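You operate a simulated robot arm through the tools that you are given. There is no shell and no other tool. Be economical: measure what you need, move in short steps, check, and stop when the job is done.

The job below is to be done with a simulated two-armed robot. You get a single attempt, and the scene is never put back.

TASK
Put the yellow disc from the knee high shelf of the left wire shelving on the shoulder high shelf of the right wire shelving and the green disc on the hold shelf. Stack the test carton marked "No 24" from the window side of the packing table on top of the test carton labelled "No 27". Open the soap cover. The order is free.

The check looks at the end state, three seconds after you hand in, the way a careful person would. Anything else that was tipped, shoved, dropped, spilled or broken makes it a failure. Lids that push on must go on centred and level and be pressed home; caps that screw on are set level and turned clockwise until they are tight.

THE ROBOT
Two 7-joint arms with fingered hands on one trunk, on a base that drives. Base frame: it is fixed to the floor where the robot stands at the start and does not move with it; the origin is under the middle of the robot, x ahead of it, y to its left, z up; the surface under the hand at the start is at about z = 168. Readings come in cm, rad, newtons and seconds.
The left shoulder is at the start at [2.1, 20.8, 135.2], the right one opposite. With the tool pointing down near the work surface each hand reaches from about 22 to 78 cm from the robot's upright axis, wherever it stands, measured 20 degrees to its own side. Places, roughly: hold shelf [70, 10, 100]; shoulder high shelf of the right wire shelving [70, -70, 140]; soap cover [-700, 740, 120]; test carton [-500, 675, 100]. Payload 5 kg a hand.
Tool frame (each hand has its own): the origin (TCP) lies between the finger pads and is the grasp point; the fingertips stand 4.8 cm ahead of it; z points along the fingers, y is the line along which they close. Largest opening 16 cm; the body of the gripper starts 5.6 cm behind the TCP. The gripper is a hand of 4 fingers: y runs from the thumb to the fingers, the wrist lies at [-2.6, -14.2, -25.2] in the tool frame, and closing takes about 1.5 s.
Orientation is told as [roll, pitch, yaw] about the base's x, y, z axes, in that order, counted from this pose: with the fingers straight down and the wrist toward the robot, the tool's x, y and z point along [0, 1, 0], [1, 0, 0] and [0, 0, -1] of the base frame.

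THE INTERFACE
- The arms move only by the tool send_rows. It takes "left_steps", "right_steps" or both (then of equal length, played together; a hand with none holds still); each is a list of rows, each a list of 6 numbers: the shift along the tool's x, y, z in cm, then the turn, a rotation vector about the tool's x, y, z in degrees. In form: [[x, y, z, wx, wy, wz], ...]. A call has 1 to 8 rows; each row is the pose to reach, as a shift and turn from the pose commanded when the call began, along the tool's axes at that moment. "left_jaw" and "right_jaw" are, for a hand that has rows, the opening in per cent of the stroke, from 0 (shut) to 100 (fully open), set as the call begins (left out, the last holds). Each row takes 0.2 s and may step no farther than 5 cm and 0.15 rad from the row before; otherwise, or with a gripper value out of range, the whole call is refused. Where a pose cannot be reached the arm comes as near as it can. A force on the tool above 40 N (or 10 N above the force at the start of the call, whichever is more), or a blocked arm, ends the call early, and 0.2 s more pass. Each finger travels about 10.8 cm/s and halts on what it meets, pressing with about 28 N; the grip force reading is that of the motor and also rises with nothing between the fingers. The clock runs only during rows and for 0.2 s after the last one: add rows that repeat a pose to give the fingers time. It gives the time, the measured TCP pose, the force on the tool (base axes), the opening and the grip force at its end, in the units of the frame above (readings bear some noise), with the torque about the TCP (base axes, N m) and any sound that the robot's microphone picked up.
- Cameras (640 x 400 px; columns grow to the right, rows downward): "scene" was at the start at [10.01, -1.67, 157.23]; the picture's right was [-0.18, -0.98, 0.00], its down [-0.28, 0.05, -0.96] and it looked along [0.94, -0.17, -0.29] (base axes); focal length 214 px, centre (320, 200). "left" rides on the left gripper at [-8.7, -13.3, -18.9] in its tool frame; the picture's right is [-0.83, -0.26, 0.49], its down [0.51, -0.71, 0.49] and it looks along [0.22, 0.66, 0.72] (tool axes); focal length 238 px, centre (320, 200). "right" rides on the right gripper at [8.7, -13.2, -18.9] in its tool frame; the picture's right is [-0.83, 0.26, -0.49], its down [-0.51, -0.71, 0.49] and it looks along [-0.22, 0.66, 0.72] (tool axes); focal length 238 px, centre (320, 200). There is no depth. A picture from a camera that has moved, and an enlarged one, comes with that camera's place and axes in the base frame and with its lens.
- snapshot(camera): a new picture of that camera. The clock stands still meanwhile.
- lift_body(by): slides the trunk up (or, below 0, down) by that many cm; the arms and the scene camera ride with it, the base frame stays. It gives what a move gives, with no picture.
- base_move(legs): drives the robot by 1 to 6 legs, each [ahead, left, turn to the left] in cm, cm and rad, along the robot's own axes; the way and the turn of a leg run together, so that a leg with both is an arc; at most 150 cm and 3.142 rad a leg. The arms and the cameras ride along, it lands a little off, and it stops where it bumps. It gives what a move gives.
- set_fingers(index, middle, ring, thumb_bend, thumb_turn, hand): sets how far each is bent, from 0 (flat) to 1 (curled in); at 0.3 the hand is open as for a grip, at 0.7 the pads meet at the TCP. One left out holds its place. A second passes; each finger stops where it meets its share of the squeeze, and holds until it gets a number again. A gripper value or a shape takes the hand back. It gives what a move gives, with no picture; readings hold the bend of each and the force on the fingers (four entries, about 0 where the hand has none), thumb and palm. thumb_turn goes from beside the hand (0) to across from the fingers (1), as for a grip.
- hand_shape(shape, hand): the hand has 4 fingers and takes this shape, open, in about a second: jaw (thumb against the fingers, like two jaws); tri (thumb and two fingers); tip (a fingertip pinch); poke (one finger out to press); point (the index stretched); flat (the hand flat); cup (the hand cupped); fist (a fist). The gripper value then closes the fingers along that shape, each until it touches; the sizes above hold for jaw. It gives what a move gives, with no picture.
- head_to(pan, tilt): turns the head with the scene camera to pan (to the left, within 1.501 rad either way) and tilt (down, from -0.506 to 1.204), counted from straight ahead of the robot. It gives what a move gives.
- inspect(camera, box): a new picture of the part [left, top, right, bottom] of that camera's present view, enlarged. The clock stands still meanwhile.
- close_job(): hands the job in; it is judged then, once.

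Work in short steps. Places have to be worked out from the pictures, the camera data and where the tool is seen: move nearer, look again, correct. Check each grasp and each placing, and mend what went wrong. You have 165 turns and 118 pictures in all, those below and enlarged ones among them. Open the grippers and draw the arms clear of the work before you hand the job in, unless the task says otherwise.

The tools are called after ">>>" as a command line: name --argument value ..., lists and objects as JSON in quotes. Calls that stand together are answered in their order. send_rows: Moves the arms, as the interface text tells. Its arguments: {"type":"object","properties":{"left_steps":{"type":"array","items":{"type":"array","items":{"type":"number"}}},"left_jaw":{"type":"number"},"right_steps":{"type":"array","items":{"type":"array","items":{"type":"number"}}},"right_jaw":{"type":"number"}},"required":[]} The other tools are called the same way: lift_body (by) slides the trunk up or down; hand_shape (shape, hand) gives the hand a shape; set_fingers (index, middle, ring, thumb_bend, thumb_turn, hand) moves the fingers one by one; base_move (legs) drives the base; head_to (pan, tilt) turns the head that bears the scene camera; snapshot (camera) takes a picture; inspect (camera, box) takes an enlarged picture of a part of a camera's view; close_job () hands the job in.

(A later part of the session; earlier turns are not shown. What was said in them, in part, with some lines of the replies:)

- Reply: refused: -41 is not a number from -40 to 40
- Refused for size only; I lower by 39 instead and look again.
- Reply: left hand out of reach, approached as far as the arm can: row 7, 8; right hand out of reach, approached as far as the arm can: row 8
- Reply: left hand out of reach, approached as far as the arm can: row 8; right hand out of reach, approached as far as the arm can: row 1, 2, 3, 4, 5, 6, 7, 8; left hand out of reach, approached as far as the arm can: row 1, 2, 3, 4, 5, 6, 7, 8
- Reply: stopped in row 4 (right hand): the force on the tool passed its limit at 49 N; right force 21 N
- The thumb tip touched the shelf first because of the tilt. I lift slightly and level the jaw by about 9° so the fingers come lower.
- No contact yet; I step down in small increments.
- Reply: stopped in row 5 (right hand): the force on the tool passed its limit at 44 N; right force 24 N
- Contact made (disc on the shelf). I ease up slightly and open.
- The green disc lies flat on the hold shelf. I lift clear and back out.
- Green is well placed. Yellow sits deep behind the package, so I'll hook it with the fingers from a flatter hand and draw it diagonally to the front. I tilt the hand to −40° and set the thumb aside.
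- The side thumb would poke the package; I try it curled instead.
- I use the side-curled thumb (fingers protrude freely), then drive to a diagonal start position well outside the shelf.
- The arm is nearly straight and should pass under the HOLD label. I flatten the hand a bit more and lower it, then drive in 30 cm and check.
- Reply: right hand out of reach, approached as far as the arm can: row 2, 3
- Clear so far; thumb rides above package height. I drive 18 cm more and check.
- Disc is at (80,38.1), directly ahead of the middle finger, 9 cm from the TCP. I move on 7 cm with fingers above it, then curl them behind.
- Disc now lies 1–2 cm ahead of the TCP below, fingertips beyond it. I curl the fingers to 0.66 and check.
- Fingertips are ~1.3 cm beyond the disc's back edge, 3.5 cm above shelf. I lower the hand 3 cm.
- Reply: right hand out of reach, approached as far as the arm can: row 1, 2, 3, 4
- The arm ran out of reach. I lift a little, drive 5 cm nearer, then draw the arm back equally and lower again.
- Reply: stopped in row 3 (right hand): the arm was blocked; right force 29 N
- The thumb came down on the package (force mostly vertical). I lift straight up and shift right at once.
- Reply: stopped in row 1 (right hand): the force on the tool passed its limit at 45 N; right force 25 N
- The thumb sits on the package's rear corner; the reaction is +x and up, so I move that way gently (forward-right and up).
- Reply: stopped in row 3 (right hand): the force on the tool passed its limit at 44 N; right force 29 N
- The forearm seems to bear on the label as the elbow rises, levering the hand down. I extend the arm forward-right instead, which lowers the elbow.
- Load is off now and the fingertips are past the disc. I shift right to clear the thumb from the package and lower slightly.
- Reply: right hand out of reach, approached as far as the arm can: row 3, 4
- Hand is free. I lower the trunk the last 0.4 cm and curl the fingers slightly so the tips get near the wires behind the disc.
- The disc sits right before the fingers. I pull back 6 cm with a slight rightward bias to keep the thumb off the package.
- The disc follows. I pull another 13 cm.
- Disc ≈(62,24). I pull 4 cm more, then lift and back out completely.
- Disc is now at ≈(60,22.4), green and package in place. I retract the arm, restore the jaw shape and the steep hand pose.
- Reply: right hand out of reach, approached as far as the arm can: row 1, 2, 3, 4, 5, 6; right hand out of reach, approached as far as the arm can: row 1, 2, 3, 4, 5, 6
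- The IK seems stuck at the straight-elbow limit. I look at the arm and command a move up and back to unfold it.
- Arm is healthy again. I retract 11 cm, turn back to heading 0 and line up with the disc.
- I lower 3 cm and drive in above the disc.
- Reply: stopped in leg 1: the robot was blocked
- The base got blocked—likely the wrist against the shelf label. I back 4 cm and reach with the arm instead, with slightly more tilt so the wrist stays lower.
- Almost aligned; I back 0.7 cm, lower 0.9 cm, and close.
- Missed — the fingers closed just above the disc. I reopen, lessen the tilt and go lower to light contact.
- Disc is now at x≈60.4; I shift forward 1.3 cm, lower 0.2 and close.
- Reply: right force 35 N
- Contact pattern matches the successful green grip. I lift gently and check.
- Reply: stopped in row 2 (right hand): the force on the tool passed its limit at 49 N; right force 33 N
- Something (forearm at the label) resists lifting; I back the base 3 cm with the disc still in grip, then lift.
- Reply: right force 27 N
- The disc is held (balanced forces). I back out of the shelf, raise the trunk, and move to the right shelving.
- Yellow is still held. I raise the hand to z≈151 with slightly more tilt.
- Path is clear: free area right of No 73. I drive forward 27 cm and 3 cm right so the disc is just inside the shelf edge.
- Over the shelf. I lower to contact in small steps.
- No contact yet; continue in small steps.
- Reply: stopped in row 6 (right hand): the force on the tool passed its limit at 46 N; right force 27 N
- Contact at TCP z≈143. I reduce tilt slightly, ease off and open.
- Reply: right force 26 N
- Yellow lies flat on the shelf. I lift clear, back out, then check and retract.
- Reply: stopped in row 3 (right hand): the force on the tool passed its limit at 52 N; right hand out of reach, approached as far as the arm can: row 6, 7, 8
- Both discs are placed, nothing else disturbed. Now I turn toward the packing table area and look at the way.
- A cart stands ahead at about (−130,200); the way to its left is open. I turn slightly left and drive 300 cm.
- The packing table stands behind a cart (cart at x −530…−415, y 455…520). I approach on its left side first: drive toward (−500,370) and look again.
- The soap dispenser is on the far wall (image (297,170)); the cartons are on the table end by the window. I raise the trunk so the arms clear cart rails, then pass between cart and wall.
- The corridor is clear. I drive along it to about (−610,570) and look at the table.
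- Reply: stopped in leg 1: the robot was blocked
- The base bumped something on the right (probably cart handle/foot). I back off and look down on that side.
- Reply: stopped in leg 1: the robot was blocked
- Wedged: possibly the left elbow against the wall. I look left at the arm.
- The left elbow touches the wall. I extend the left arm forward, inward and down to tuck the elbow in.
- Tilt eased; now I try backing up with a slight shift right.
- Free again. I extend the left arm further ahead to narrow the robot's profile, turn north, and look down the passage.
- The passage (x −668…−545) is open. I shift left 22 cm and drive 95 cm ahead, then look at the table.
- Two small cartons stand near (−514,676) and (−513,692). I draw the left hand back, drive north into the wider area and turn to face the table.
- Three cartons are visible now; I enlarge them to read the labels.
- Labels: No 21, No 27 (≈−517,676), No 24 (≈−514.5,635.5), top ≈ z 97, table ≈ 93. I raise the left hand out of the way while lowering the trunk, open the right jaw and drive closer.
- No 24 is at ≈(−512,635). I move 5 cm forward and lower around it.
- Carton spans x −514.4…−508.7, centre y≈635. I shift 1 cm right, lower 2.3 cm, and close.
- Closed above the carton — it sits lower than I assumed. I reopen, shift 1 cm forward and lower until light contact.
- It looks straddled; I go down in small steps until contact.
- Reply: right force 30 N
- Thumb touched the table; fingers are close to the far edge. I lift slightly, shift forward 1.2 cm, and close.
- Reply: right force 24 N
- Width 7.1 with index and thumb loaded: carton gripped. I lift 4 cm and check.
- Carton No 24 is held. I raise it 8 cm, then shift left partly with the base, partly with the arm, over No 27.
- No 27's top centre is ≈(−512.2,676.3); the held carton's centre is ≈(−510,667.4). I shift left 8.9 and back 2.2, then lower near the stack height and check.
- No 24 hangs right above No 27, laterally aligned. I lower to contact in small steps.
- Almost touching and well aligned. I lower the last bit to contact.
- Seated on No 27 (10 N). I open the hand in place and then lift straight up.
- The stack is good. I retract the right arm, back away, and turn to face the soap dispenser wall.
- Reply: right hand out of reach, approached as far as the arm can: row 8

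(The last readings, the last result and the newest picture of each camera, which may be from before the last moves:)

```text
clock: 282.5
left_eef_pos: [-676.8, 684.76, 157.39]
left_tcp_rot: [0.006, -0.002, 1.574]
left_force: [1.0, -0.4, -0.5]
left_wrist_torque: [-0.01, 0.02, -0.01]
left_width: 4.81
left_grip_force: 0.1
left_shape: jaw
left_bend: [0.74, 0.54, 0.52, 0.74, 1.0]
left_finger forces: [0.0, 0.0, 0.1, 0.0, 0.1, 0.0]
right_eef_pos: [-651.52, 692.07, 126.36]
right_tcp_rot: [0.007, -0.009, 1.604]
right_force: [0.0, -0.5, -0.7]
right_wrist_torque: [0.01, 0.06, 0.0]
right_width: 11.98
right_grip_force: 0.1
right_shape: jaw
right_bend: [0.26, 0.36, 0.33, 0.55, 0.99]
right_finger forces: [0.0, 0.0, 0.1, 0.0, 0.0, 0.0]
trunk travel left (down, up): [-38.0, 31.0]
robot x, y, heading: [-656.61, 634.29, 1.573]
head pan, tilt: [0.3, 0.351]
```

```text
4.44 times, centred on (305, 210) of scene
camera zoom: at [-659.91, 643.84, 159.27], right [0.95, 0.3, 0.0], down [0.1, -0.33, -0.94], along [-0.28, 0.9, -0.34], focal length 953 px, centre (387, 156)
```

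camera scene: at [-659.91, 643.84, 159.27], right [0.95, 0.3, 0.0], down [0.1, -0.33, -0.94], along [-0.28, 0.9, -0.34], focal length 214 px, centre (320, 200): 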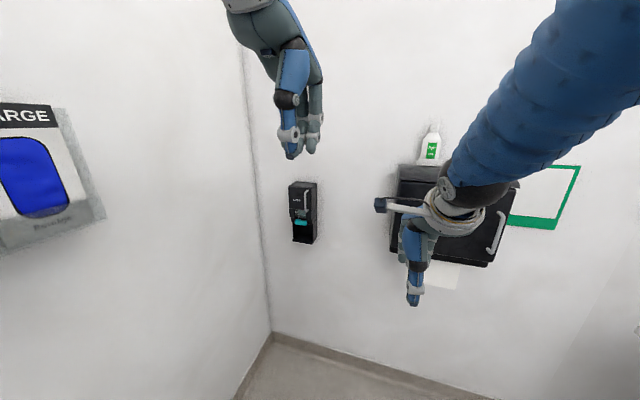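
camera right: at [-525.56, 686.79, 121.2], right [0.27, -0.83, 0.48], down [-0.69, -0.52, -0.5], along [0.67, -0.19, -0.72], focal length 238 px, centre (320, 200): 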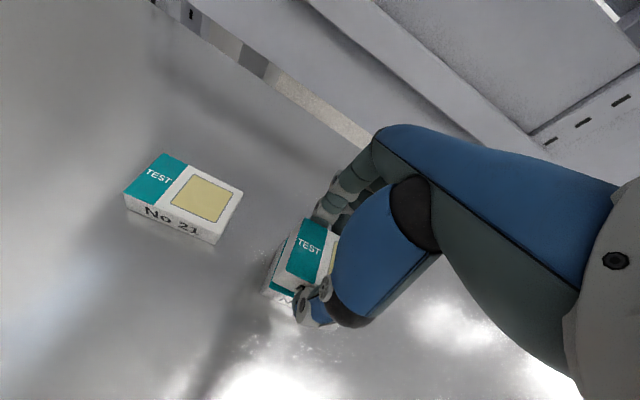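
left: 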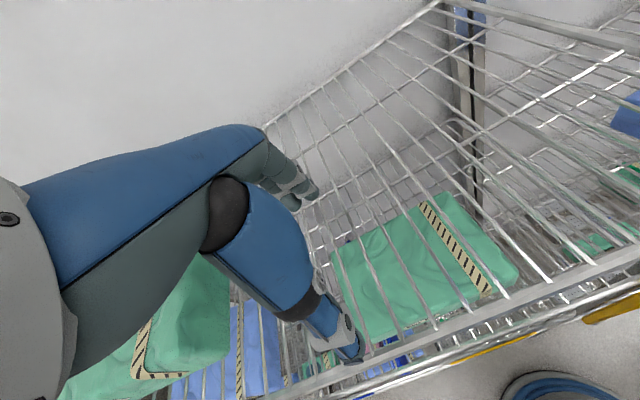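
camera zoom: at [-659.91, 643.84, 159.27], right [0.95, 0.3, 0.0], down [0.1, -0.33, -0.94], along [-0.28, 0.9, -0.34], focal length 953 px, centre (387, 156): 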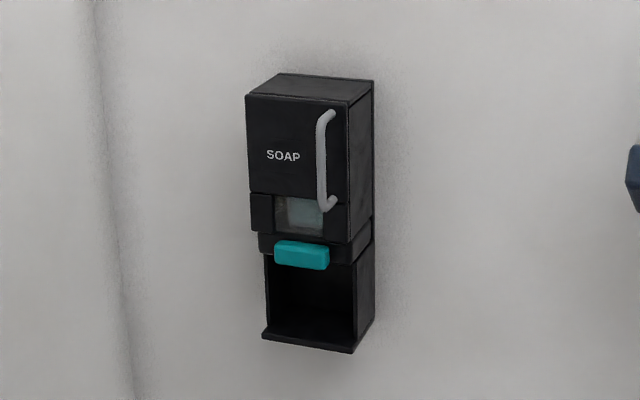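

The soap cover has a vertical handle at its right edge (≈x −696, z 117–128), hinged left. I turn the right hand so that fingers point forward with the jaw horizontal, and raise the left hand out of the way.

>>> send_rows --left_steps '[[0, 0, -2, 0, 0, 0], [0, 0, -4, 0, 0, 0], [0, 0, -6, 0, 0, 0], [0, 0, -8, 0, 0, 0], [0, 0, -10, 0, 0, 0], [0, 0, -12, 0, 0, 0], [0, 0, -14, 0, 0, 0], [0, 0, -16, 0, 0, 0]]' --right_steps '[[0, 0, 0, -3.59, -3.59, -6.23], [0, 0, 0, -7.19, -7.19, -12.46], [0, 0, 0, -10.78, -10.78, -18.69], [0, 0, 0, -14.38, -14.38, -24.92], [0, 0, 0, -17.97, -17.97, -31.15], [0, 0, 0, -21.56, -21.56, -37.38], [0, 0, 0, -25.16, -25.16, -43.61], [0, 0, 0, -28.75, -28.75, -49.84]]' --right_jaw 50

>>> send_rows --right_steps '[[0, 0, 0, -3.59, -3.59, -6.23], [0, 0, 0, -7.19, -7.19, -12.46], [0, 0, 0, -10.78, -10.78, -18.69], [0, 0, 0, -14.38, -14.38, -24.92], [0, 0, 0, -17.97, -17.97, -31.15], [0, 0, 0, -17.97, -17.97, -31.15]]'

>>> snapshot --camera "scene"

```text
clock: 284.3
left_eef_pos: [-676.41, 684.83, 173.28]
left_tcp_rot: [0.009, -0.002, 1.576]
left_force: [1.3, -0.8, 0.4]
left_wrist_torque: [-0.03, 0.1, 0.01]
left_width: 4.81
left_grip_force: 0.1
left_shape: jaw
left_bend: [0.74, 0.54, 0.52, 0.74, 1.0]
left_finger forces: [0.1, 0.0, 0.1, 0.0, 0.0, 0.2]
right_eef_pos: [-651.31, 692.02, 126.37]
right_tcp_rot: [-0.66, -0.218, 2.581]
right_force: [0.1, -0.8, -0.3]
right_wrist_torque: [0.0, 0.03, 0.03]
right_width: 8.01
right_grip_force: 0.0
right_shape: jaw
right_bend: [0.74, 0.45, 0.42, 0.69, 1.0]
right_finger forces: [0.0, 0.1, 0.1, 0.0, 0.0, 0.0]
right hand out of reach, approached as far as the arm can: row 2
trunk travel left (down, up): [-38.0, 31.0]
robot x, y, heading: [-656.67, 634.01, 1.577]
head pan, tilt: [0.3, 0.351]
```

```text
clock: 285.7
left_eef_pos: [-676.79, 684.89, 173.29]
left_tcp_rot: [0.008, -0.001, 1.575]
left_force: [-0.6, 0.3, -0.1]
left_wrist_torque: [0.01, -0.02, -0.02]
left_width: 4.82
left_grip_force: 0.0
left_shape: jaw
left_bend: [0.74, 0.54, 0.52, 0.74, 1.0]
left_finger forces: [0.0, 0.1, 0.0, 0.1, 0.0, 0.1]
right_eef_pos: [-651.55, 691.92, 126.39]
right_tcp_rot: [-1.054, -0.005, -3.108]
right_force: [-0.8, -0.8, 0.1]
right_wrist_torque: [-0.01, -0.02, -0.03]
right_width: 8.01
right_grip_force: 0.0
right_shape: jaw
right_bend: [0.74, 0.45, 0.42, 0.69, 1.0]
right_finger forces: [0.0, 0.0, 0.0, 0.1, 0.1, 0.1]
trunk travel left (down, up): [-38.0, 31.0]
robot x, y, heading: [-656.5, 634.05, 1.576]
head pan, tilt: [0.3, 0.351]
```

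```text
21 pictures are left
camera scene: at [-660.0, 643.83, 159.27], right [0.95, 0.3, 0.0], down [0.1, -0.33, -0.94], along [-0.28, 0.9, -0.34], focal length 214 px, centre (320, 200)
```

scene: 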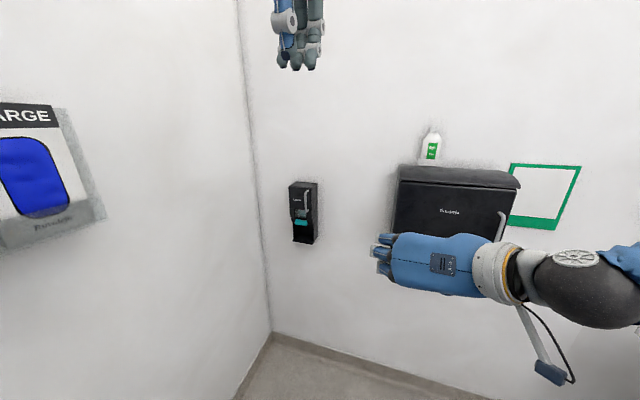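

The hand is oriented as wanted. The towel dispenser is just right of the path, so I move the arm left first, after coming a bit closer with the base.

>>> base_move --legs '[[14, 4.5, 0]]'

>>> send_rows --right_steps '[[0, 4.8, 0, 0, 0, 0], [0, 9.6, 0, 0, 0, 0], [0, 14.4, 0, 0, 0, 0], [0, 19.2, 0, 0, 0, 0], [0, 24, 0, 0, 0, 0], [0, 28.8, 0, 0, 0, 0], [0, 33.6, 0, 0, 0, 0], [0, 38, 0, 0, 0, 0]]'

>>> snapshot --camera "right"

>>> snapshot --camera "scene"

```text
clock: 287.1
left_eef_pos: [-681.32, 698.67, 173.42]
left_tcp_rot: [0.009, -0.002, 1.576]
left_force: [-0.3, -0.4, 0.2]
left_wrist_torque: [0.04, 0.0, 0.02]
left_width: 4.82
left_grip_force: 0.1
left_shape: jaw
left_bend: [0.74, 0.54, 0.52, 0.74, 1.0]
left_finger forces: [0.1, 0.1, 0.0, 0.0, 0.1, 0.0]
right_eef_pos: [-656.11, 705.86, 126.37]
right_tcp_rot: [-1.054, -0.007, -3.108]
right_force: [-0.3, -0.4, 1.0]
right_wrist_torque: [0.02, -0.02, 0.0]
right_width: 8.01
right_grip_force: 0.0
right_shape: jaw
right_bend: [0.74, 0.45, 0.42, 0.69, 1.0]
right_finger forces: [0.0, 0.0, 0.0, 0.1, 0.0, 0.0]
trunk travel left (down, up): [-38.0, 31.0]
robot x, y, heading: [-661.67, 647.59, 1.581]
head pan, tilt: [0.3, 0.351]
```

```text
clock: 288.9
left_eef_pos: [-681.57, 698.6, 173.21]
left_tcp_rot: [0.004, -0.002, 1.579]
left_force: [-1.4, 0.0, 0.0]
left_wrist_torque: [0.02, -0.2, -0.03]
left_width: 4.82
left_grip_force: 0.1
left_shape: jaw
left_bend: [0.74, 0.54, 0.52, 0.74, 1.0]
left_finger forces: [0.0, 0.0, 0.0, 0.0, 0.0, 0.1]
right_eef_pos: [-694.37, 704.66, 126.73]
right_tcp_rot: [-1.053, -0.004, -3.111]
right_force: [-0.2, 1.0, 0.0]
right_wrist_torque: [-0.05, -0.03, -0.05]
right_width: 8.01
right_grip_force: 0.0
right_shape: jaw
right_bend: [0.74, 0.45, 0.42, 0.69, 1.0]
right_finger forces: [0.0, 0.0, 0.0, 0.1, 0.1, 0.1]
trunk travel left (down, up): [-38.0, 31.0]
robot x, y, heading: [-661.45, 648.07, 1.578]
head pan, tilt: [0.3, 0.351]
```

```text
20 pictures are left
camera right: at [-680.35, 684.33, 128.37], right [-0.25, -0.02, 0.97], down [0.69, 0.7, 0.19], along [-0.68, 0.72, -0.16], focal length 238 px, centre (320, 200)
```

right: 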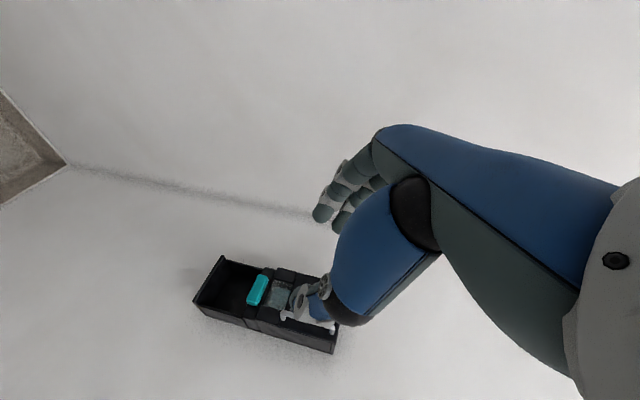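

```text
19 pictures are left
camera scene: at [-664.77, 657.69, 159.27], right [0.95, 0.3, 0.0], down [0.11, -0.33, -0.94], along [-0.28, 0.9, -0.34], focal length 214 px, centre (320, 200)
```

scene: 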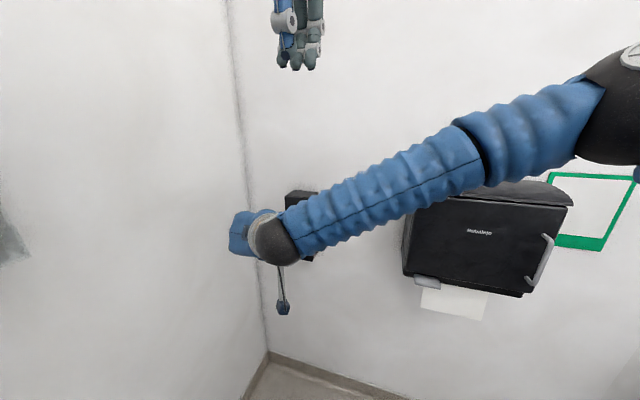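

Handle confirmed at x≈−696, z 117.7–128.6. I drive 20 cm forward and shift the hand 1.6 cm left, then look.

>>> base_move --legs '[[20, 0, 0]]'

>>> send_rows --right_steps '[[0.4, 1, 0, 0, 0, 0], [0.9, 1.8, 0.4, 0, 0, 0]]'

>>> snapshot --camera "right"

```text
clock: 290.4
left_eef_pos: [-681.48, 718.92, 173.39]
left_tcp_rot: [0.006, -0.002, 1.576]
left_force: [0.2, 0.2, -1.7]
left_wrist_torque: [-0.08, -0.03, -0.01]
left_width: 4.8
left_grip_force: 0.1
left_shape: jaw
left_bend: [0.74, 0.54, 0.52, 0.74, 1.0]
left_finger forces: [0.0, 0.1, 0.1, 0.0, 0.0, 0.0]
right_eef_pos: [-694.32, 724.67, 126.64]
right_tcp_rot: [-1.053, -0.005, -3.108]
right_force: [0.0, -0.3, -0.4]
right_wrist_torque: [0.0, 0.0, 0.05]
right_width: 8.03
right_grip_force: 0.1
right_shape: jaw
right_bend: [0.74, 0.45, 0.42, 0.69, 1.0]
right_finger forces: [0.0, 0.0, 0.0, 0.0, 0.1, 0.0]
trunk travel left (down, up): [-38.0, 31.0]
robot x, y, heading: [-661.27, 667.97, 1.577]
head pan, tilt: [0.3, 0.351]
```

```text
clock: 291.1
left_eef_pos: [-681.52, 719.04, 173.22]
left_tcp_rot: [0.005, 0.0, 1.578]
left_force: [0.7, 1.5, -0.1]
left_wrist_torque: [-0.11, -0.09, -0.01]
left_width: 4.83
left_grip_force: 0.1
left_shape: jaw
left_bend: [0.74, 0.54, 0.52, 0.74, 1.0]
left_finger forces: [0.0, 0.0, 0.0, 0.0, 0.0, 0.0]
right_eef_pos: [-696.1, 724.52, 125.76]
right_tcp_rot: [-1.052, -0.006, -3.108]
right_force: [-0.2, 0.7, 0.3]
right_wrist_torque: [-0.04, -0.03, -0.05]
right_width: 8.01
right_grip_force: 0.0
right_shape: jaw
right_bend: [0.74, 0.45, 0.42, 0.69, 1.0]
right_finger forces: [0.0, 0.0, 0.0, 0.1, 0.1, 0.1]
trunk travel left (down, up): [-38.0, 31.0]
robot x, y, heading: [-661.4, 667.8, 1.575]
head pan, tilt: [0.3, 0.351]
```

```text
18 pictures are left
camera right: at [-682.13, 704.33, 127.39], right [-0.25, -0.02, 0.97], down [0.69, 0.7, 0.19], along [-0.68, 0.71, -0.17], focal length 238 px, centre (320, 200)
```

right: 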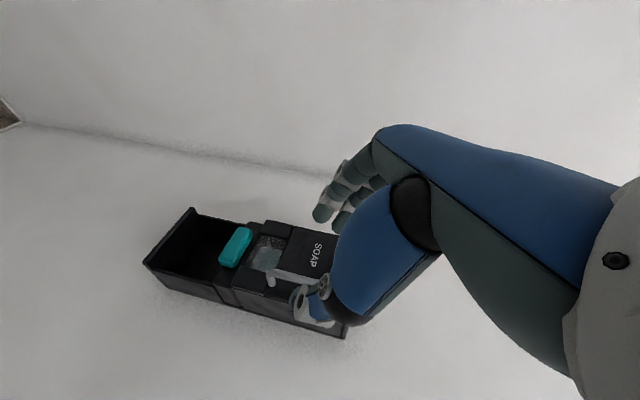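

Triangulated: handle bottom end ≈(−695.5,736,117.7). I advance 7 cm so the fingertips straddle the bar.

>>> send_rows --right_steps '[[-0.8, -0.2, 2.3, 0, 0, 0], [-1.6, -0.4, 4.6, 0, 0, 0], [-2.34, -0.4, 6.85, 0, 0, 0], [-2.34, -0.4, 6.85, 0, 0, 0]]'

>>> inspect --camera "right" --box '[200, 140, 400, 340]'

```text
clock: 291.9
left_eef_pos: [-681.58, 718.53, 173.26]
left_tcp_rot: [0.008, -0.003, 1.581]
left_force: [-0.3, 1.3, -0.2]
left_wrist_torque: [-0.19, -0.08, -0.03]
left_width: 4.81
left_grip_force: 0.1
left_shape: jaw
left_bend: [0.74, 0.54, 0.52, 0.74, 1.0]
left_finger forces: [0.0, 0.0, 0.1, 0.0, 0.0, 0.1]
right_eef_pos: [-697.19, 729.29, 124.58]
right_tcp_rot: [-1.047, -0.007, -3.076]
right_force: [2.6, -26.4, 9.4]
right_wrist_torque: [1.15, 0.51, 1.16]
right_width: 8.01
right_grip_force: 0.1
right_shape: jaw
right_bend: [0.74, 0.45, 0.43, 0.69, 1.0]
right_finger forces: [0.0, 0.0, 26.8, 0.1, 0.1, 0.0]
trunk travel left (down, up): [-38.0, 31.0]
robot x, y, heading: [-661.25, 667.98, 1.575]
head pan, tilt: [0.3, 0.351]
stopped in row 4 (right hand): the force on the tool passed its limit at 50 N (the readings are from after the stop); the commanded pose is now the measured one
```

```text
2.00 times, centred on (300, 240) of right
camera zoom: at [-682.41, 709.54, 126.34], right [-0.25, -0.02, 0.97], down [0.67, 0.72, 0.19], along [-0.7, 0.69, -0.17], focal length 477 px, centre (360, 120)
```

zoom: 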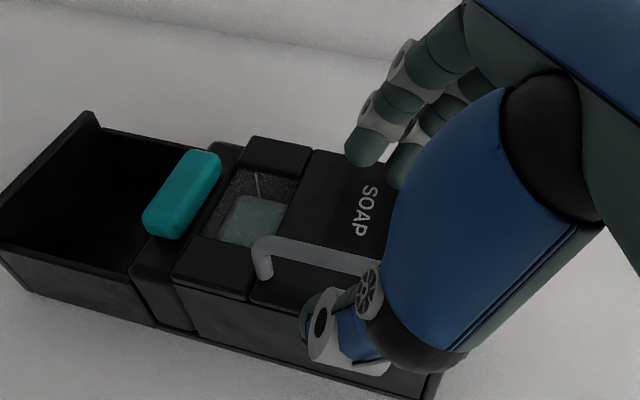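

The ring finger met the cover because of the 60° slant. I back off, level the fingers to point straight at the wall, and line up at z≈121.

>>> send_rows --right_steps '[[1.5, -0.4, -2.6, 0, 0, 0], [3, -0.8, -4.2, 0, 0, 0], [5.77, -1.4, -2.8, 0, -7.5, 0], [5.77, -1.4, -2.8, 0, -15, 0], [5.77, -1.4, -2.8, 0, -22.5, 0], [5.77, -1.4, -2.8, 0, -30, 0], [5.77, -1.4, -2.8, 0, -30, 0]]'

>>> inspect --camera "right" --box '[200, 140, 400, 340]'

```text
clock: 293.5
left_eef_pos: [-681.61, 718.54, 173.37]
left_tcp_rot: [0.005, -0.004, 1.58]
left_force: [-0.6, -0.5, 1.3]
left_wrist_torque: [0.07, -0.04, 0.01]
left_width: 4.81
left_grip_force: 0.0
left_shape: jaw
left_bend: [0.74, 0.54, 0.52, 0.74, 1.0]
left_finger forces: [0.0, 0.1, 0.1, 0.0, 0.0, 0.0]
right_eef_pos: [-694.59, 723.04, 125.9]
right_tcp_rot: [-1.532, 0.023, -3.127]
right_force: [-0.3, -0.9, 0.3]
right_wrist_torque: [-0.01, 0.0, 0.0]
right_width: 8.0
right_grip_force: 0.1
right_shape: jaw
right_bend: [0.74, 0.45, 0.42, 0.69, 1.0]
right_finger forces: [0.0, 0.0, 0.0, 0.1, 0.0, 0.0]
right hand out of reach, approached as far as the arm can: row 5, 6, 7
trunk travel left (down, up): [-38.0, 31.0]
robot x, y, heading: [-661.66, 667.52, 1.586]
head pan, tilt: [0.3, 0.351]
```

```text
2.00 times, centred on (300, 240) of right
camera zoom: at [-680.88, 704.08, 118.23], right [-0.27, -0.46, 0.85], down [0.69, 0.52, 0.5], along [-0.67, 0.72, 0.18], focal length 477 px, centre (360, 120)
```

zoom: 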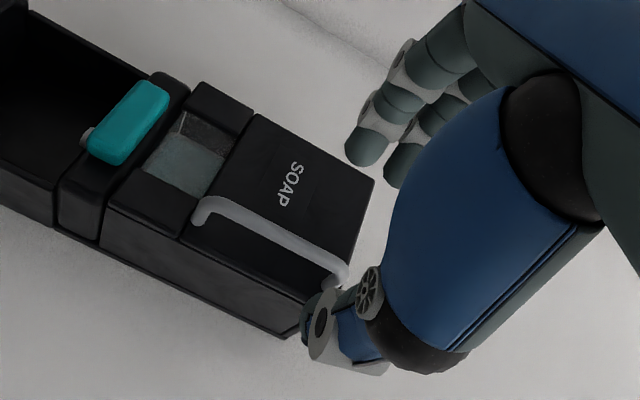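

Orientation is level now but too high; I lower the trunk 4.5 cm and advance with the base so that the tips straddle the bar.

>>> lift_body --by -4.5

>>> base_move --legs '[[6.8, 1.0, 0]]'

>>> inspect --camera "right" --box '[200, 140, 400, 340]'

```text
clock: 294.3
left_eef_pos: [-681.55, 718.73, 168.72]
left_tcp_rot: [0.004, -0.002, 1.578]
left_force: [-0.3, 0.3, 0.0]
left_wrist_torque: [0.04, 0.03, 0.0]
left_width: 4.82
left_grip_force: 0.0
left_shape: jaw
left_bend: [0.74, 0.54, 0.52, 0.74, 1.0]
left_finger forces: [0.0, 0.0, 0.0, 0.1, 0.1, 0.0]
right_eef_pos: [-694.46, 723.16, 121.51]
right_tcp_rot: [-1.532, 0.021, -3.128]
right_force: [0.3, -0.4, 0.5]
right_wrist_torque: [-0.01, 0.04, -0.03]
right_width: 8.02
right_grip_force: 0.1
right_shape: jaw
right_bend: [0.74, 0.45, 0.42, 0.69, 1.0]
right_finger forces: [0.0, 0.0, 0.1, 0.1, 0.0, 0.0]
trunk travel left (down, up): [-33.5, 35.5]
robot x, y, heading: [-661.47, 667.91, 1.576]
head pan, tilt: [0.3, 0.351]
```

```text
clock: 295.3
left_eef_pos: [-682.75, 725.75, 168.55]
left_tcp_rot: [0.004, 0.001, 1.579]
left_force: [-1.0, 2.1, -0.8]
left_wrist_torque: [-0.21, -0.12, -0.09]
left_width: 4.81
left_grip_force: 0.0
left_shape: jaw
left_bend: [0.74, 0.54, 0.52, 0.74, 1.0]
left_finger forces: [0.0, 0.0, 0.0, 0.0, 0.0, 0.0]
right_eef_pos: [-695.56, 730.24, 121.15]
right_tcp_rot: [-1.527, 0.022, -3.13]
right_force: [0.4, -0.7, -0.3]
right_wrist_torque: [0.13, 0.0, 0.39]
right_width: 7.99
right_grip_force: 0.0
right_shape: jaw
right_bend: [0.74, 0.45, 0.42, 0.69, 1.0]
right_finger forces: [0.1, 4.8, 0.0, 0.0, 0.1, 0.1]
trunk travel left (down, up): [-33.5, 35.5]
robot x, y, heading: [-662.47, 674.4, 1.581]
head pan, tilt: [0.3, 0.351]
```

```text
2.00 times, centred on (300, 240) of right
camera zoom: at [-681.91, 711.18, 113.64], right [-0.27, -0.45, 0.85], down [0.69, 0.52, 0.5], along [-0.67, 0.72, 0.17], focal length 477 px, centre (360, 120)
```

zoom: 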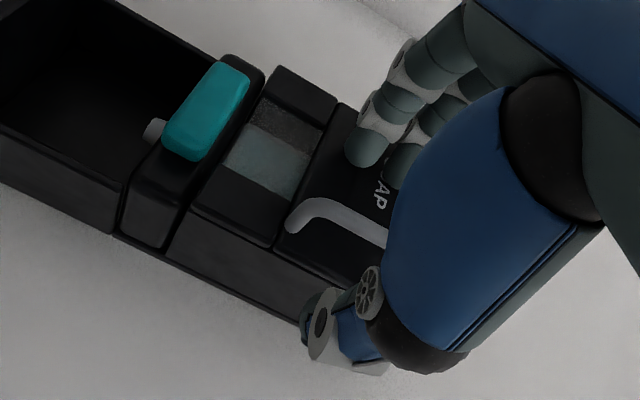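

The bar lies between fingers (left) and thumb (right). I close the hand.

>>> send_rows --right_steps '[[0, 0, 0, 0, 0, 0], [0, 0, 0, 0, 0, 0], [0, 0, 0, 0, 0, 0], [0, 0, 0, 0, 0, 0], [0, 0, 0, 0, 0, 0], [0, 0, 0, 0, 0, 0], [0, 0, 0, 0, 0, 0]]' --right_jaw 3

>>> inspect --camera "right" --box '[200, 140, 400, 340]'

```text
clock: 296.9
left_eef_pos: [-682.47, 725.48, 168.66]
left_tcp_rot: [0.006, 0.0, 1.578]
left_force: [0.8, -0.6, -0.8]
left_wrist_torque: [-0.02, 0.03, -0.03]
left_width: 4.81
left_grip_force: 0.1
left_shape: jaw
left_bend: [0.74, 0.54, 0.52, 0.74, 1.0]
left_finger forces: [0.0, 0.0, 0.1, 0.0, 0.0, 0.0]
right_eef_pos: [-695.55, 730.03, 121.27]
right_tcp_rot: [-1.531, 0.021, -3.13]
right_force: [4.3, -0.5, 0.1]
right_wrist_torque: [0.01, -0.02, -0.09]
right_width: 0.51
right_grip_force: 0.1
right_shape: jaw
right_bend: [0.71, 0.68, 0.68, 0.7, 1.0]
right_finger forces: [0.0, 0.0, 0.0, 0.1, 4.1, 0.0]
trunk travel left (down, up): [-33.5, 35.5]
robot x, y, heading: [-662.81, 674.55, 1.58]
head pan, tilt: [0.3, 0.351]
```

```text
2.00 times, centred on (300, 240) of right
camera zoom: at [-681.8, 711.02, 113.72], right [-0.27, -0.46, 0.85], down [0.69, 0.52, 0.5], along [-0.67, 0.72, 0.17], focal length 477 px, centre (360, 120)
```

zoom: 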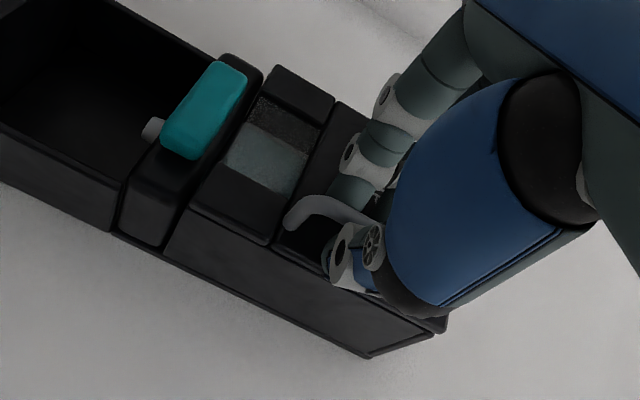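

Thumb touches the bar. I squeeze fully and pull back a little to feel whether the cover follows.

>>> send_rows --right_steps '[[0, 0, 0, 0, 0, 0], [0, 0, 0, 0, 0, 0], [0, 0, 0, 0, 0, 0], [0, 0, -0.7, 0, 0, 0], [0, 0.1, -1.4, 0, 0, 0], [0, 0.2, -2, 0, 0, 0]]' --right_jaw 0

>>> inspect --camera "right" --box '[200, 140, 400, 340]'

```text
clock: 298.3
left_eef_pos: [-682.69, 725.67, 168.7]
left_tcp_rot: [0.004, 0.0, 1.578]
left_force: [0.3, 0.4, -0.8]
left_wrist_torque: [-0.01, -0.01, 0.03]
left_width: 4.79
left_grip_force: 0.0
left_shape: jaw
left_bend: [0.74, 0.54, 0.52, 0.74, 1.0]
left_finger forces: [0.1, 0.0, 0.1, 0.0, 0.0, 0.0]
right_eef_pos: [-695.76, 728.1, 121.45]
right_tcp_rot: [-1.531, 0.021, -3.13]
right_force: [-2.0, 6.4, -4.8]
right_wrist_torque: [-0.3, -0.05, -0.4]
right_width: 0.0
right_grip_force: 27.6
right_shape: jaw
right_bend: [0.7, 0.7, 0.7, 0.72, 1.0]
right_finger forces: [20.4, 4.5, 3.7, 0.0, 53.3, 0.1]
trunk travel left (down, up): [-33.5, 35.5]
robot x, y, heading: [-662.56, 674.64, 1.584]
head pan, tilt: [0.3, 0.351]
```

```text
2.00 times, centred on (300, 240) of right
camera zoom: at [-682.13, 709.07, 113.81], right [-0.27, -0.46, 0.85], down [0.69, 0.52, 0.5], along [-0.67, 0.72, 0.17], focal length 477 px, centre (360, 120)
```

zoom: 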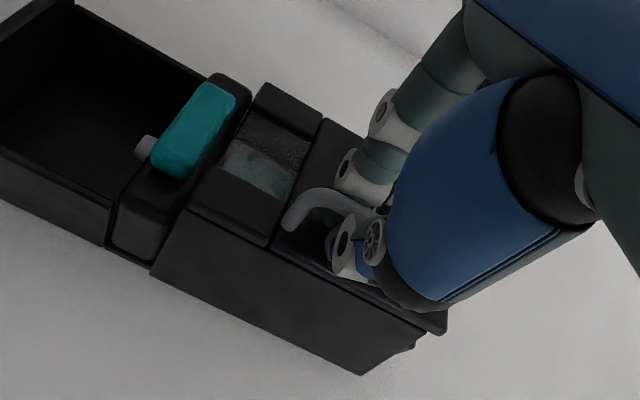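

The cover is swinging out (hinge at left). I continue pulling along an arc, south and increasingly west.

>>> send_rows --right_steps '[[0, 0.3, -0.7, 0, 0, 0], [0, 0.7, -1.4, 0, 0, 0], [0, 1.2, -2.1, 0, 0, 0], [0, 1.7, -2.8, 0, 0, 0], [0, 2.3, -3.4, 0, 0, 0]]'

>>> snapshot --camera "right"

```text
clock: 299.5
left_eef_pos: [-682.92, 725.87, 168.66]
left_tcp_rot: [0.005, 0.001, 1.577]
left_force: [0.0, -1.0, 0.6]
left_wrist_torque: [0.02, -0.04, 0.02]
left_width: 4.79
left_grip_force: 0.1
left_shape: jaw
left_bend: [0.74, 0.54, 0.52, 0.74, 1.0]
left_finger forces: [0.0, 0.1, 0.0, 0.0, 0.0, 0.1]
right_eef_pos: [-698.26, 725.01, 121.53]
right_tcp_rot: [-1.532, 0.021, -3.132]
right_force: [-17.9, 23.4, -0.7]
right_wrist_torque: [-0.1, -0.12, 0.23]
right_width: 0.0
right_grip_force: 27.8
right_shape: jaw
right_bend: [0.7, 0.7, 0.7, 0.72, 1.0]
right_finger forces: [25.3, 6.9, 6.2, 0.0, 33.9, 0.0]
trunk travel left (down, up): [-33.5, 35.5]
robot x, y, heading: [-662.67, 675.01, 1.578]
head pan, tilt: [0.3, 0.351]
```

```text
12 pictures are left
camera right: at [-684.49, 705.85, 113.81], right [-0.27, -0.46, 0.85], down [0.69, 0.52, 0.5], along [-0.67, 0.72, 0.17], focal length 238 px, centre (320, 200)
```

right: 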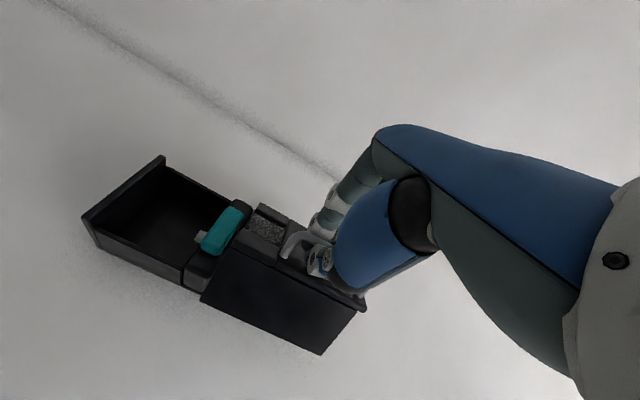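

Fitting both handle positions puts the hinge at ≈(−706,738), now ~30° open. I follow that arc to ~85°.

>>> send_rows --right_steps '[[0, 1.0, -0.5, 0, 0, 0], [0, 2.0, -1.0, 0, 0, 0], [0, 3.0, -1.5, 0, 0, 0], [0, 4.0, -1.9, 0, 0, 0], [0, 5.0, -2.2, 0, 0, 0], [0, 6.2, -2.4, 0, 0, 0], [0, 7.2, -2.4, 0, 0, 0]]'

>>> snapshot --camera "right"

```text
clock: 301.1
left_eef_pos: [-682.66, 725.37, 168.65]
left_tcp_rot: [0.007, 0.0, 1.578]
left_force: [0.1, -1.1, 0.4]
left_wrist_torque: [0.09, 0.02, 0.02]
left_width: 4.83
left_grip_force: 0.1
left_shape: jaw
left_bend: [0.74, 0.54, 0.52, 0.74, 1.0]
left_finger forces: [0.0, 0.0, 0.0, 0.0, 0.0, 0.1]
right_eef_pos: [-702.06, 723.41, 124.18]
right_tcp_rot: [-1.524, 0.025, -3.129]
right_force: [-0.8, 5.7, -6.1]
right_wrist_torque: [-0.12, 0.06, 0.02]
right_width: 0.0
right_grip_force: 28.2
right_shape: jaw
right_bend: [0.7, 0.7, 0.7, 0.73, 1.0]
right_finger forces: [2.3, 0.0, 0.3, 0.1, 0.0, 0.0]
right hand out of reach, approached as far as the arm can: row 2, 3, 4, 5, 6, 7
trunk travel left (down, up): [-33.5, 35.5]
robot x, y, heading: [-662.7, 674.5, 1.578]
head pan, tilt: [0.3, 0.351]
```

```text
11 pictures are left
camera right: at [-688.44, 704.28, 116.7], right [-0.27, -0.45, 0.85], down [0.69, 0.52, 0.5], along [-0.67, 0.72, 0.17], focal length 238 px, centre (320, 200)
```

right: 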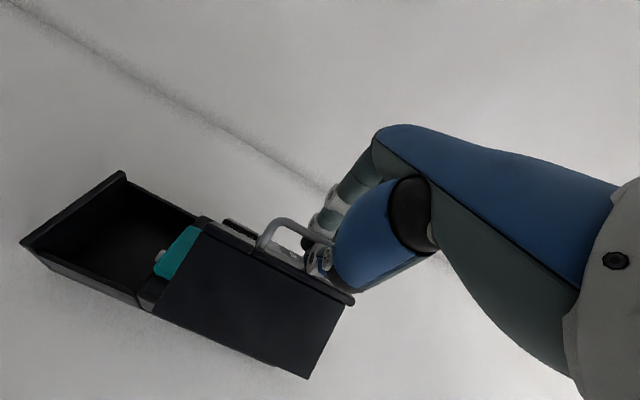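

About 60° open, the arm is at its reach limit. I swing further by turning the base left slightly (moving the hand west).

>>> base_move --legs '[[3, 1, 0.12]]'

>>> snapshot --camera "right"

```text
clock: 302.1
left_eef_pos: [-689.74, 726.13, 168.61]
left_tcp_rot: [0.006, 0.002, 1.699]
left_force: [-0.5, 0.3, 0.0]
left_wrist_torque: [0.02, -0.18, -0.03]
left_width: 4.81
left_grip_force: 0.0
left_shape: jaw
left_bend: [0.74, 0.54, 0.52, 0.74, 1.0]
left_finger forces: [0.0, 0.0, 0.1, 0.0, 0.1, 0.0]
right_eef_pos: [-708.74, 721.88, 123.96]
right_tcp_rot: [-1.522, 0.026, -3.014]
right_force: [16.8, 23.5, 2.0]
right_wrist_torque: [-0.03, -0.27, -1.68]
right_width: 0.01
right_grip_force: 28.2
right_shape: jaw
right_bend: [0.7, 0.7, 0.7, 0.66, 1.0]
right_finger forces: [7.5, 0.8, 0.1, 0.0, 133.7, 0.1]
trunk travel left (down, up): [-33.5, 35.5]
robot x, y, heading: [-663.74, 677.01, 1.702]
head pan, tilt: [0.3, 0.351]
```

```text
10 pictures are left
camera right: at [-692.83, 704.42, 116.59], right [-0.22, -0.48, 0.85], down [0.63, 0.6, 0.5], along [-0.75, 0.64, 0.17], focal length 238 px, centre (320, 200)
```

right: 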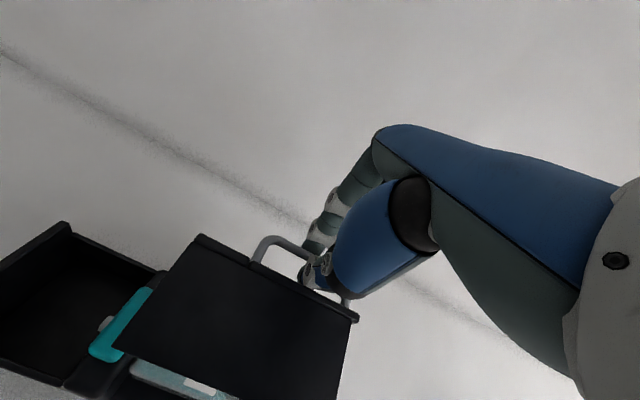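

The cover stands about 90° open. I open only the fingers (thumb stays), then withdraw straight back so the cover isn't pushed shut.

>>> set_fingers --hand "right" --index 0.45 --middle 0.45 --ring 0.45

>>> inspect --camera "right" --box '[160, 160, 400, 400]'

```text
clock: 303.1
left_eef_pos: [-689.4, 725.99, 168.72]
left_tcp_rot: [0.008, 0.003, 1.697]
left_force: [0.3, 0.3, -0.4]
left_wrist_torque: [0.01, -0.01, -0.03]
left_width: 4.84
left_grip_force: 0.0
left_shape: jaw
left_bend: [0.74, 0.54, 0.52, 0.74, 1.0]
left_finger forces: [0.1, 0.0, 0.1, 0.0, 0.1, 0.0]
right_eef_pos: [-708.52, 721.9, 124.16]
right_tcp_rot: [-1.524, 0.024, -3.019]
right_force: [19.6, 11.3, -2.1]
right_wrist_torque: [-0.08, -0.18, -2.32]
right_width: 7.32
right_grip_force: 73.8
right_shape: fingers
right_bend: [0.45, 0.45, 0.45, 0.66, 1.0]
right_finger forces: [0.0, 0.0, 0.0, 0.0, 147.8, 0.0]
trunk travel left (down, up): [-33.5, 35.5]
robot x, y, heading: [-664.02, 677.39, 1.695]
head pan, tilt: [0.3, 0.351]
```

```text
1.67 times, centred on (280, 280) of right
camera zoom: at [-692.69, 704.42, 116.65], right [-0.22, -0.48, 0.85], down [0.63, 0.6, 0.5], along [-0.75, 0.65, 0.17], focal length 397 px, centre (387, 67)
```

zoom: 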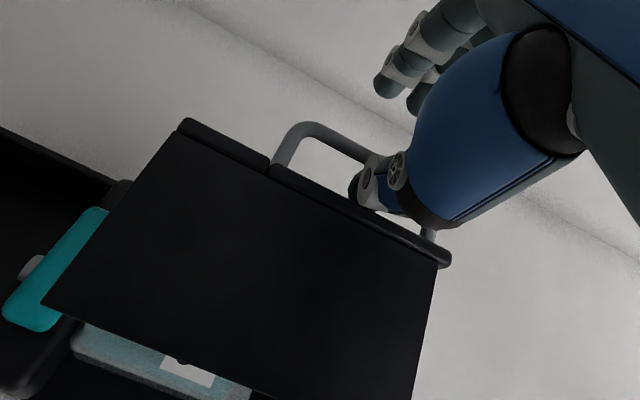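

The thumb is in the gap behind the bar. I ease off slightly and withdraw straight south.

>>> base_move --legs '[[0, 0, -0.012], [-6, 0.8, 0], [-10, 1.0, 0]]'

>>> snapshot --camera "right"

```text
clock: 304.3
left_eef_pos: [-688.96, 724.37, 168.59]
left_tcp_rot: [0.006, 0.002, 1.682]
left_force: [-0.4, -2.6, 1.7]
left_wrist_torque: [0.27, -0.01, 0.0]
left_width: 4.82
left_grip_force: 0.0
left_shape: jaw
left_bend: [0.74, 0.54, 0.52, 0.74, 1.0]
left_finger forces: [0.0, 0.0, 0.0, 0.0, 0.0, 0.0]
right_eef_pos: [-707.47, 721.51, 124.3]
right_tcp_rot: [-1.53, 0.024, -3.055]
right_force: [12.6, 18.9, -2.5]
right_wrist_torque: [0.01, 0.05, -1.31]
right_width: 6.39
right_grip_force: 55.0
right_shape: fingers
right_bend: [0.45, 0.45, 0.45, 0.7, 1.0]
right_finger forces: [0.1, 0.0, 0.0, 0.0, 109.6, 0.0]
trunk travel left (down, up): [-33.5, 35.5]
robot x, y, heading: [-663.86, 675.05, 1.681]
head pan, tilt: [0.3, 0.351]
stopped in leg 2: the force on the tool passed its limit at 48 N (the readings are from after the stop); the commanded pose is now the measured one
```

```text
8 pictures are left
camera right: at [-692.3, 703.56, 116.75], right [-0.24, -0.48, 0.85], down [0.65, 0.57, 0.5], along [-0.72, 0.67, 0.17], focal length 238 px, centre (320, 200)
```

right: 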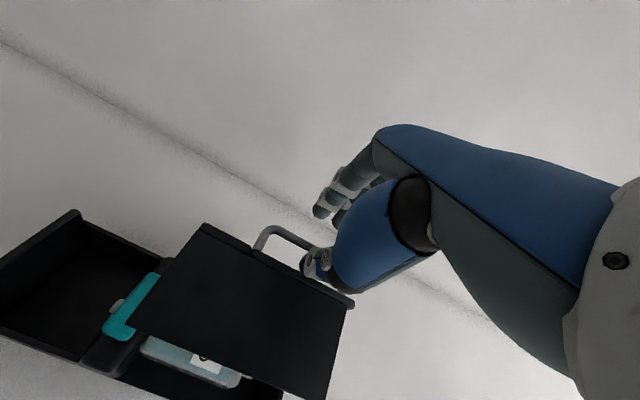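

The bent thumb hooks the bar. I straighten the thumb slightly, then slide out east-south in small steps.

>>> set_fingers --hand "right" --thumb_bend 0.6

>>> send_rows --right_steps '[[0, -0.4, 0, 0, 0, 0], [0, -0.8, -0.5, 0, 0, 0], [0, -0.9, -1.5, 0, 0, 0], [0, -0.9, -2.5, 0, 0, 0], [0, -0.9, -4, 0, 0, 0], [0, -0.9, -6, 0, 0, 0]]'

```text
clock: 305.3
left_eef_pos: [-688.96, 724.55, 168.48]
left_tcp_rot: [0.008, 0.004, 1.684]
left_force: [-0.2, 0.5, 0.0]
left_wrist_torque: [-0.01, 0.01, 0.02]
left_width: 4.81
left_grip_force: 0.1
left_shape: jaw
left_bend: [0.74, 0.54, 0.52, 0.74, 1.0]
left_finger forces: [0.0, 0.1, 0.0, 0.0, 0.0, 0.0]
right_eef_pos: [-707.72, 721.05, 124.3]
right_tcp_rot: [-1.529, 0.024, -3.04]
right_force: [0.7, -0.6, 0.3]
right_wrist_torque: [0.02, 0.01, -0.05]
right_width: 8.15
right_grip_force: 1.3
right_shape: fingers
right_bend: [0.45, 0.45, 0.45, 0.6, 1.0]
right_finger forces: [0.0, 0.2, 0.0, 0.1, 2.1, 0.0]
trunk travel left (down, up): [-33.5, 35.5]
robot x, y, heading: [-663.94, 675.81, 1.685]
head pan, tilt: [0.3, 0.351]
```

```text
clock: 306.7
left_eef_pos: [-688.98, 724.45, 168.45]
left_tcp_rot: [0.008, 0.004, 1.685]
left_force: [0.5, -0.1, -0.5]
left_wrist_torque: [0.02, 0.04, 0.01]
left_width: 4.8
left_grip_force: 0.0
left_shape: jaw
left_bend: [0.74, 0.54, 0.52, 0.74, 1.0]
left_finger forces: [0.0, 0.1, 0.0, 0.0, 0.0, 0.0]
right_eef_pos: [-705.72, 715.59, 125.01]
right_tcp_rot: [-1.525, 0.027, -3.04]
right_force: [0.3, -0.5, 0.6]
right_wrist_torque: [-0.03, 0.04, 0.03]
right_width: 8.11
right_grip_force: 0.2
right_shape: fingers
right_bend: [0.45, 0.45, 0.45, 0.6, 1.0]
right_finger forces: [0.0, 0.1, 0.0, 0.1, 0.0, 0.0]
right hand out of reach, approached as far as the arm can: row 6
trunk travel left (down, up): [-33.5, 35.5]
robot x, y, heading: [-663.96, 675.77, 1.679]
head pan, tilt: [0.3, 0.351]
```

Released cleanly. I back off and look at the cover.

>>> base_move --legs '[[-25, 0, 0]]'

>>> send_rows --right_steps '[[0, -5, 0, 0, 0, 0], [0, -10, 0, 0, 0, 0], [0, -15, 0, 0, 0, 0], [0, -20, 0, 0, 0, 0], [0, -25, 0, 0, 0, 0], [0, -30, 0, 0, 0, 0], [0, -35, 0, 0, 0, 0], [0, -40, 0, 0, 0, 0]]'

>>> inspect --camera "scene" --box '[200, 130, 400, 290]'

```text
clock: 308.5
left_eef_pos: [-686.32, 699.46, 168.43]
left_tcp_rot: [0.006, 0.003, 1.685]
left_force: [0.4, -0.6, 0.4]
left_wrist_torque: [0.04, 0.06, 0.03]
left_width: 4.83
left_grip_force: 0.1
left_shape: jaw
left_bend: [0.74, 0.54, 0.52, 0.74, 1.0]
left_finger forces: [0.1, 0.0, 0.0, 0.0, 0.0, 0.0]
right_eef_pos: [-703.05, 690.55, 125.01]
right_tcp_rot: [-1.526, 0.026, -3.036]
right_force: [-0.3, -0.5, 1.4]
right_wrist_torque: [-0.01, 0.04, -0.01]
right_width: 8.12
right_grip_force: 0.0
right_shape: fingers
right_bend: [0.45, 0.45, 0.45, 0.6, 1.0]
right_finger forces: [0.1, 0.1, 0.1, 0.0, 0.0, 0.0]
trunk travel left (down, up): [-33.5, 35.5]
robot x, y, heading: [-661.02, 650.93, 1.681]
head pan, tilt: [0.3, 0.351]
```

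```text
clock: 310.3
left_eef_pos: [-686.22, 699.68, 168.43]
left_tcp_rot: [0.009, 0.006, 1.687]
left_force: [0.3, 1.1, -0.9]
left_wrist_torque: [-0.1, 0.07, 0.01]
left_width: 4.8
left_grip_force: 0.1
left_shape: jaw
left_bend: [0.74, 0.54, 0.52, 0.74, 1.0]
left_finger forces: [0.0, 0.1, 0.0, 0.1, 0.0, 0.0]
right_eef_pos: [-677.43, 697.07, 125.3]
right_tcp_rot: [-1.522, 0.025, -3.039]
right_force: [0.5, 1.1, -0.6]
right_wrist_torque: [0.03, 0.0, 0.07]
right_width: 8.12
right_grip_force: 0.1
right_shape: fingers
right_bend: [0.45, 0.45, 0.45, 0.6, 1.0]
right_finger forces: [0.0, 0.0, 0.1, 0.0, 0.0, 0.0]
right hand out of reach, approached as far as the arm can: row 5, 6, 7, 8
trunk travel left (down, up): [-33.5, 35.5]
robot x, y, heading: [-660.97, 651.07, 1.682]
head pan, tilt: [0.3, 0.351]
```

```text
2.50 times, centred on (300, 210) of scene
camera zoom: at [-665.04, 660.54, 154.76], right [0.92, 0.4, 0.0], down [0.14, -0.32, -0.94], along [-0.38, 0.86, -0.34], focal length 536 px, centre (370, 175)
```

zoom: 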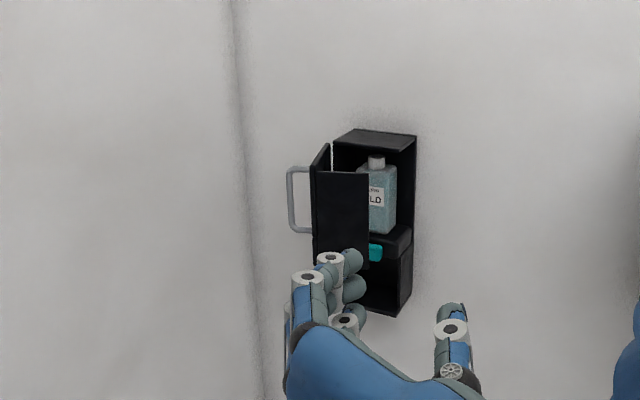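

The cover stands wide open with the bottle undisturbed. I back away, open both hands, and take a last look.

>>> base_move --legs '[[-22, 0, 0]]'

>>> hand_shape --hand "right" --shape "jaw"

>>> hand_shape --hand "left" --shape "jaw"

>>> inspect --camera "scene" --box '[220, 130, 400, 275]'

>>> head_to --pan -0.9 --tilt 0.4

>>> snapshot --camera "scene"

```text
clock: 312.0
left_eef_pos: [-683.8, 677.27, 168.62]
left_tcp_rot: [0.007, 0.004, 1.684]
left_force: [-0.1, 0.0, 0.8]
left_wrist_torque: [0.05, 0.04, 0.0]
left_width: 4.8
left_grip_force: 0.1
left_shape: jaw
left_bend: [0.74, 0.54, 0.52, 0.74, 1.0]
left_finger forces: [0.0, 0.0, 0.0, 0.0, 0.1, 0.1]
right_eef_pos: [-674.95, 674.74, 125.35]
right_tcp_rot: [-1.524, 0.024, -3.04]
right_force: [-0.4, 0.2, 0.7]
right_wrist_torque: [-0.03, 0.01, 0.01]
right_width: 8.11
right_grip_force: 0.1
right_shape: fingers
right_bend: [0.45, 0.45, 0.45, 0.6, 1.0]
right_finger forces: [0.0, 0.0, 0.0, 0.1, 0.0, 0.0]
trunk travel left (down, up): [-33.5, 35.5]
robot x, y, heading: [-658.49, 628.7, 1.689]
head pan, tilt: [0.3, 0.351]
```

```text
clock: 312.9
left_eef_pos: [-683.82, 677.65, 168.42]
left_tcp_rot: [0.007, 0.003, 1.688]
left_force: [0.0, 0.7, -0.4]
left_wrist_torque: [-0.04, -0.02, 0.01]
left_width: 4.81
left_grip_force: 0.0
left_shape: jaw
left_bend: [0.74, 0.54, 0.52, 0.74, 1.0]
left_finger forces: [0.0, 0.0, 0.0, 0.0, 0.0, 0.0]
right_eef_pos: [-675.05, 674.9, 125.38]
right_tcp_rot: [-1.525, 0.023, -3.041]
right_force: [0.3, -0.9, -0.7]
right_wrist_torque: [-0.02, 0.0, 0.01]
right_width: 15.95
right_grip_force: 0.0
right_shape: jaw
right_bend: [0.3, 0.3, 0.3, 0.3, 0.98]
right_finger forces: [0.1, 0.1, 0.0, 0.0, 0.0, 0.0]
trunk travel left (down, up): [-33.5, 35.5]
robot x, y, heading: [-658.33, 628.99, 1.684]
head pan, tilt: [0.3, 0.351]
```

```text
clock: 313.8
left_eef_pos: [-683.79, 677.5, 168.52]
left_tcp_rot: [0.007, 0.002, 1.686]
left_force: [0.0, -0.1, -1.0]
left_wrist_torque: [0.0, -0.01, -0.03]
left_width: 15.96
left_grip_force: 0.0
left_shape: jaw
left_bend: [0.3, 0.3, 0.3, 0.3, 0.98]
left_finger forces: [0.0, 0.0, 0.0, 0.0, 0.0, 0.0]
right_eef_pos: [-675.08, 674.79, 125.49]
right_tcp_rot: [-1.526, 0.023, -3.04]
right_force: [0.2, 0.8, -0.2]
right_wrist_torque: [-0.01, 0.02, 0.0]
right_width: 15.93
right_grip_force: 0.2
right_shape: jaw
right_bend: [0.3, 0.3, 0.3, 0.3, 0.98]
right_finger forces: [0.1, 0.0, 0.0, 0.0, 0.0, 0.0]
trunk travel left (down, up): [-33.5, 35.5]
robot x, y, heading: [-658.82, 628.87, 1.684]
head pan, tilt: [0.3, 0.351]
```

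```text
2.76 times, centred on (310, 202) of scene
camera zoom: at [-662.62, 638.29, 154.77], right [0.92, 0.4, 0.0], down [0.14, -0.32, -0.94], along [-0.38, 0.86, -0.34], focal length 592 px, centre (348, 193)
```

zoom: 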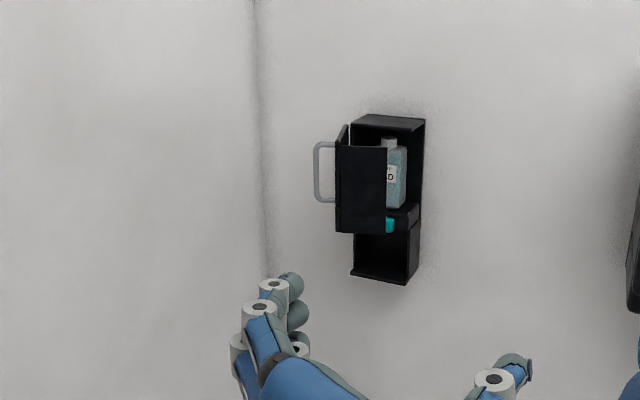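

```text
clock: 315.2
left_eef_pos: [-683.68, 677.5, 168.4]
left_tcp_rot: [0.008, 0.003, 1.684]
left_force: [-0.1, -0.1, -0.4]
left_wrist_torque: [-0.02, 0.01, 0.03]
left_width: 15.94
left_grip_force: 0.0
left_shape: jaw
left_bend: [0.3, 0.3, 0.3, 0.3, 0.98]
left_finger forces: [0.1, 0.1, 0.0, 0.0, 0.0, 0.0]
right_eef_pos: [-675.0, 674.87, 125.42]
right_tcp_rot: [-1.524, 0.023, -3.04]
right_force: [-0.7, -0.5, -0.2]
right_wrist_torque: [-0.02, 0.02, 0.01]
right_width: 15.97
right_grip_force: 0.0
right_shape: jaw
right_bend: [0.3, 0.3, 0.3, 0.3, 0.98]
right_finger forces: [0.0, 0.0, 0.0, 0.1, 0.0, 0.0]
trunk travel left (down, up): [-33.5, 35.5]
robot x, y, heading: [-658.41, 628.78, 1.685]
head pan, tilt: [-0.901, 0.4]
```

```text
5 pictures are left
camera scene: at [-652.32, 636.3, 154.32], right [0.71, -0.71, 0.0], down [-0.28, -0.28, -0.92], along [0.65, 0.65, -0.39], focal length 214 px, centre (320, 200)
```

scene: 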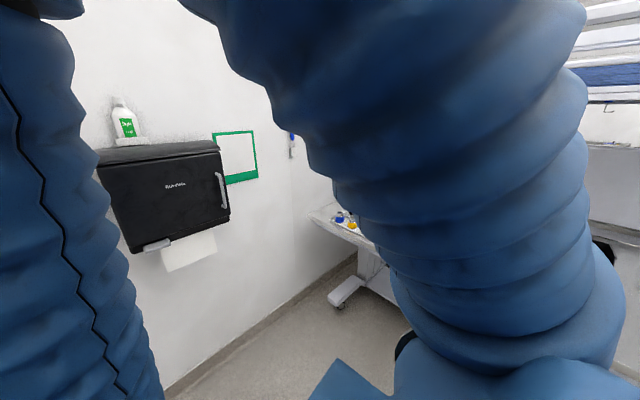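

Everything is in place: both discs placed, No 24 on No 27, soap cover open, hands open and clear. I hand the job in.

>>> close_job

```text
The job is handed in.
```

I did all four parts and handed the job in. The last pictures I took of each place showed it as asked:

- **Yellow disc:** it lies flat on the shoulder high shelf of the right wire shelving, to the right of package No 73.
- **Green disc:** it lies flat on the hold shelf.
- **Cartons:** "No 24" is stacked on "No 27".
- **Soap cover:** it stands open about 90 degrees, with the bottle inside upright.

Two contacts along the way could matter for the "nothing else disturbed" check:

- **Package No 71 (left knee high shelf):** my thumb pressed on it while I was fetching the yellow disc. It looked unmoved afterwards.
- **Passage beside the packing table:** the base was blocked there, most likely by the left elbow touching the wall. I did not re-check whether the cart next to it moved.
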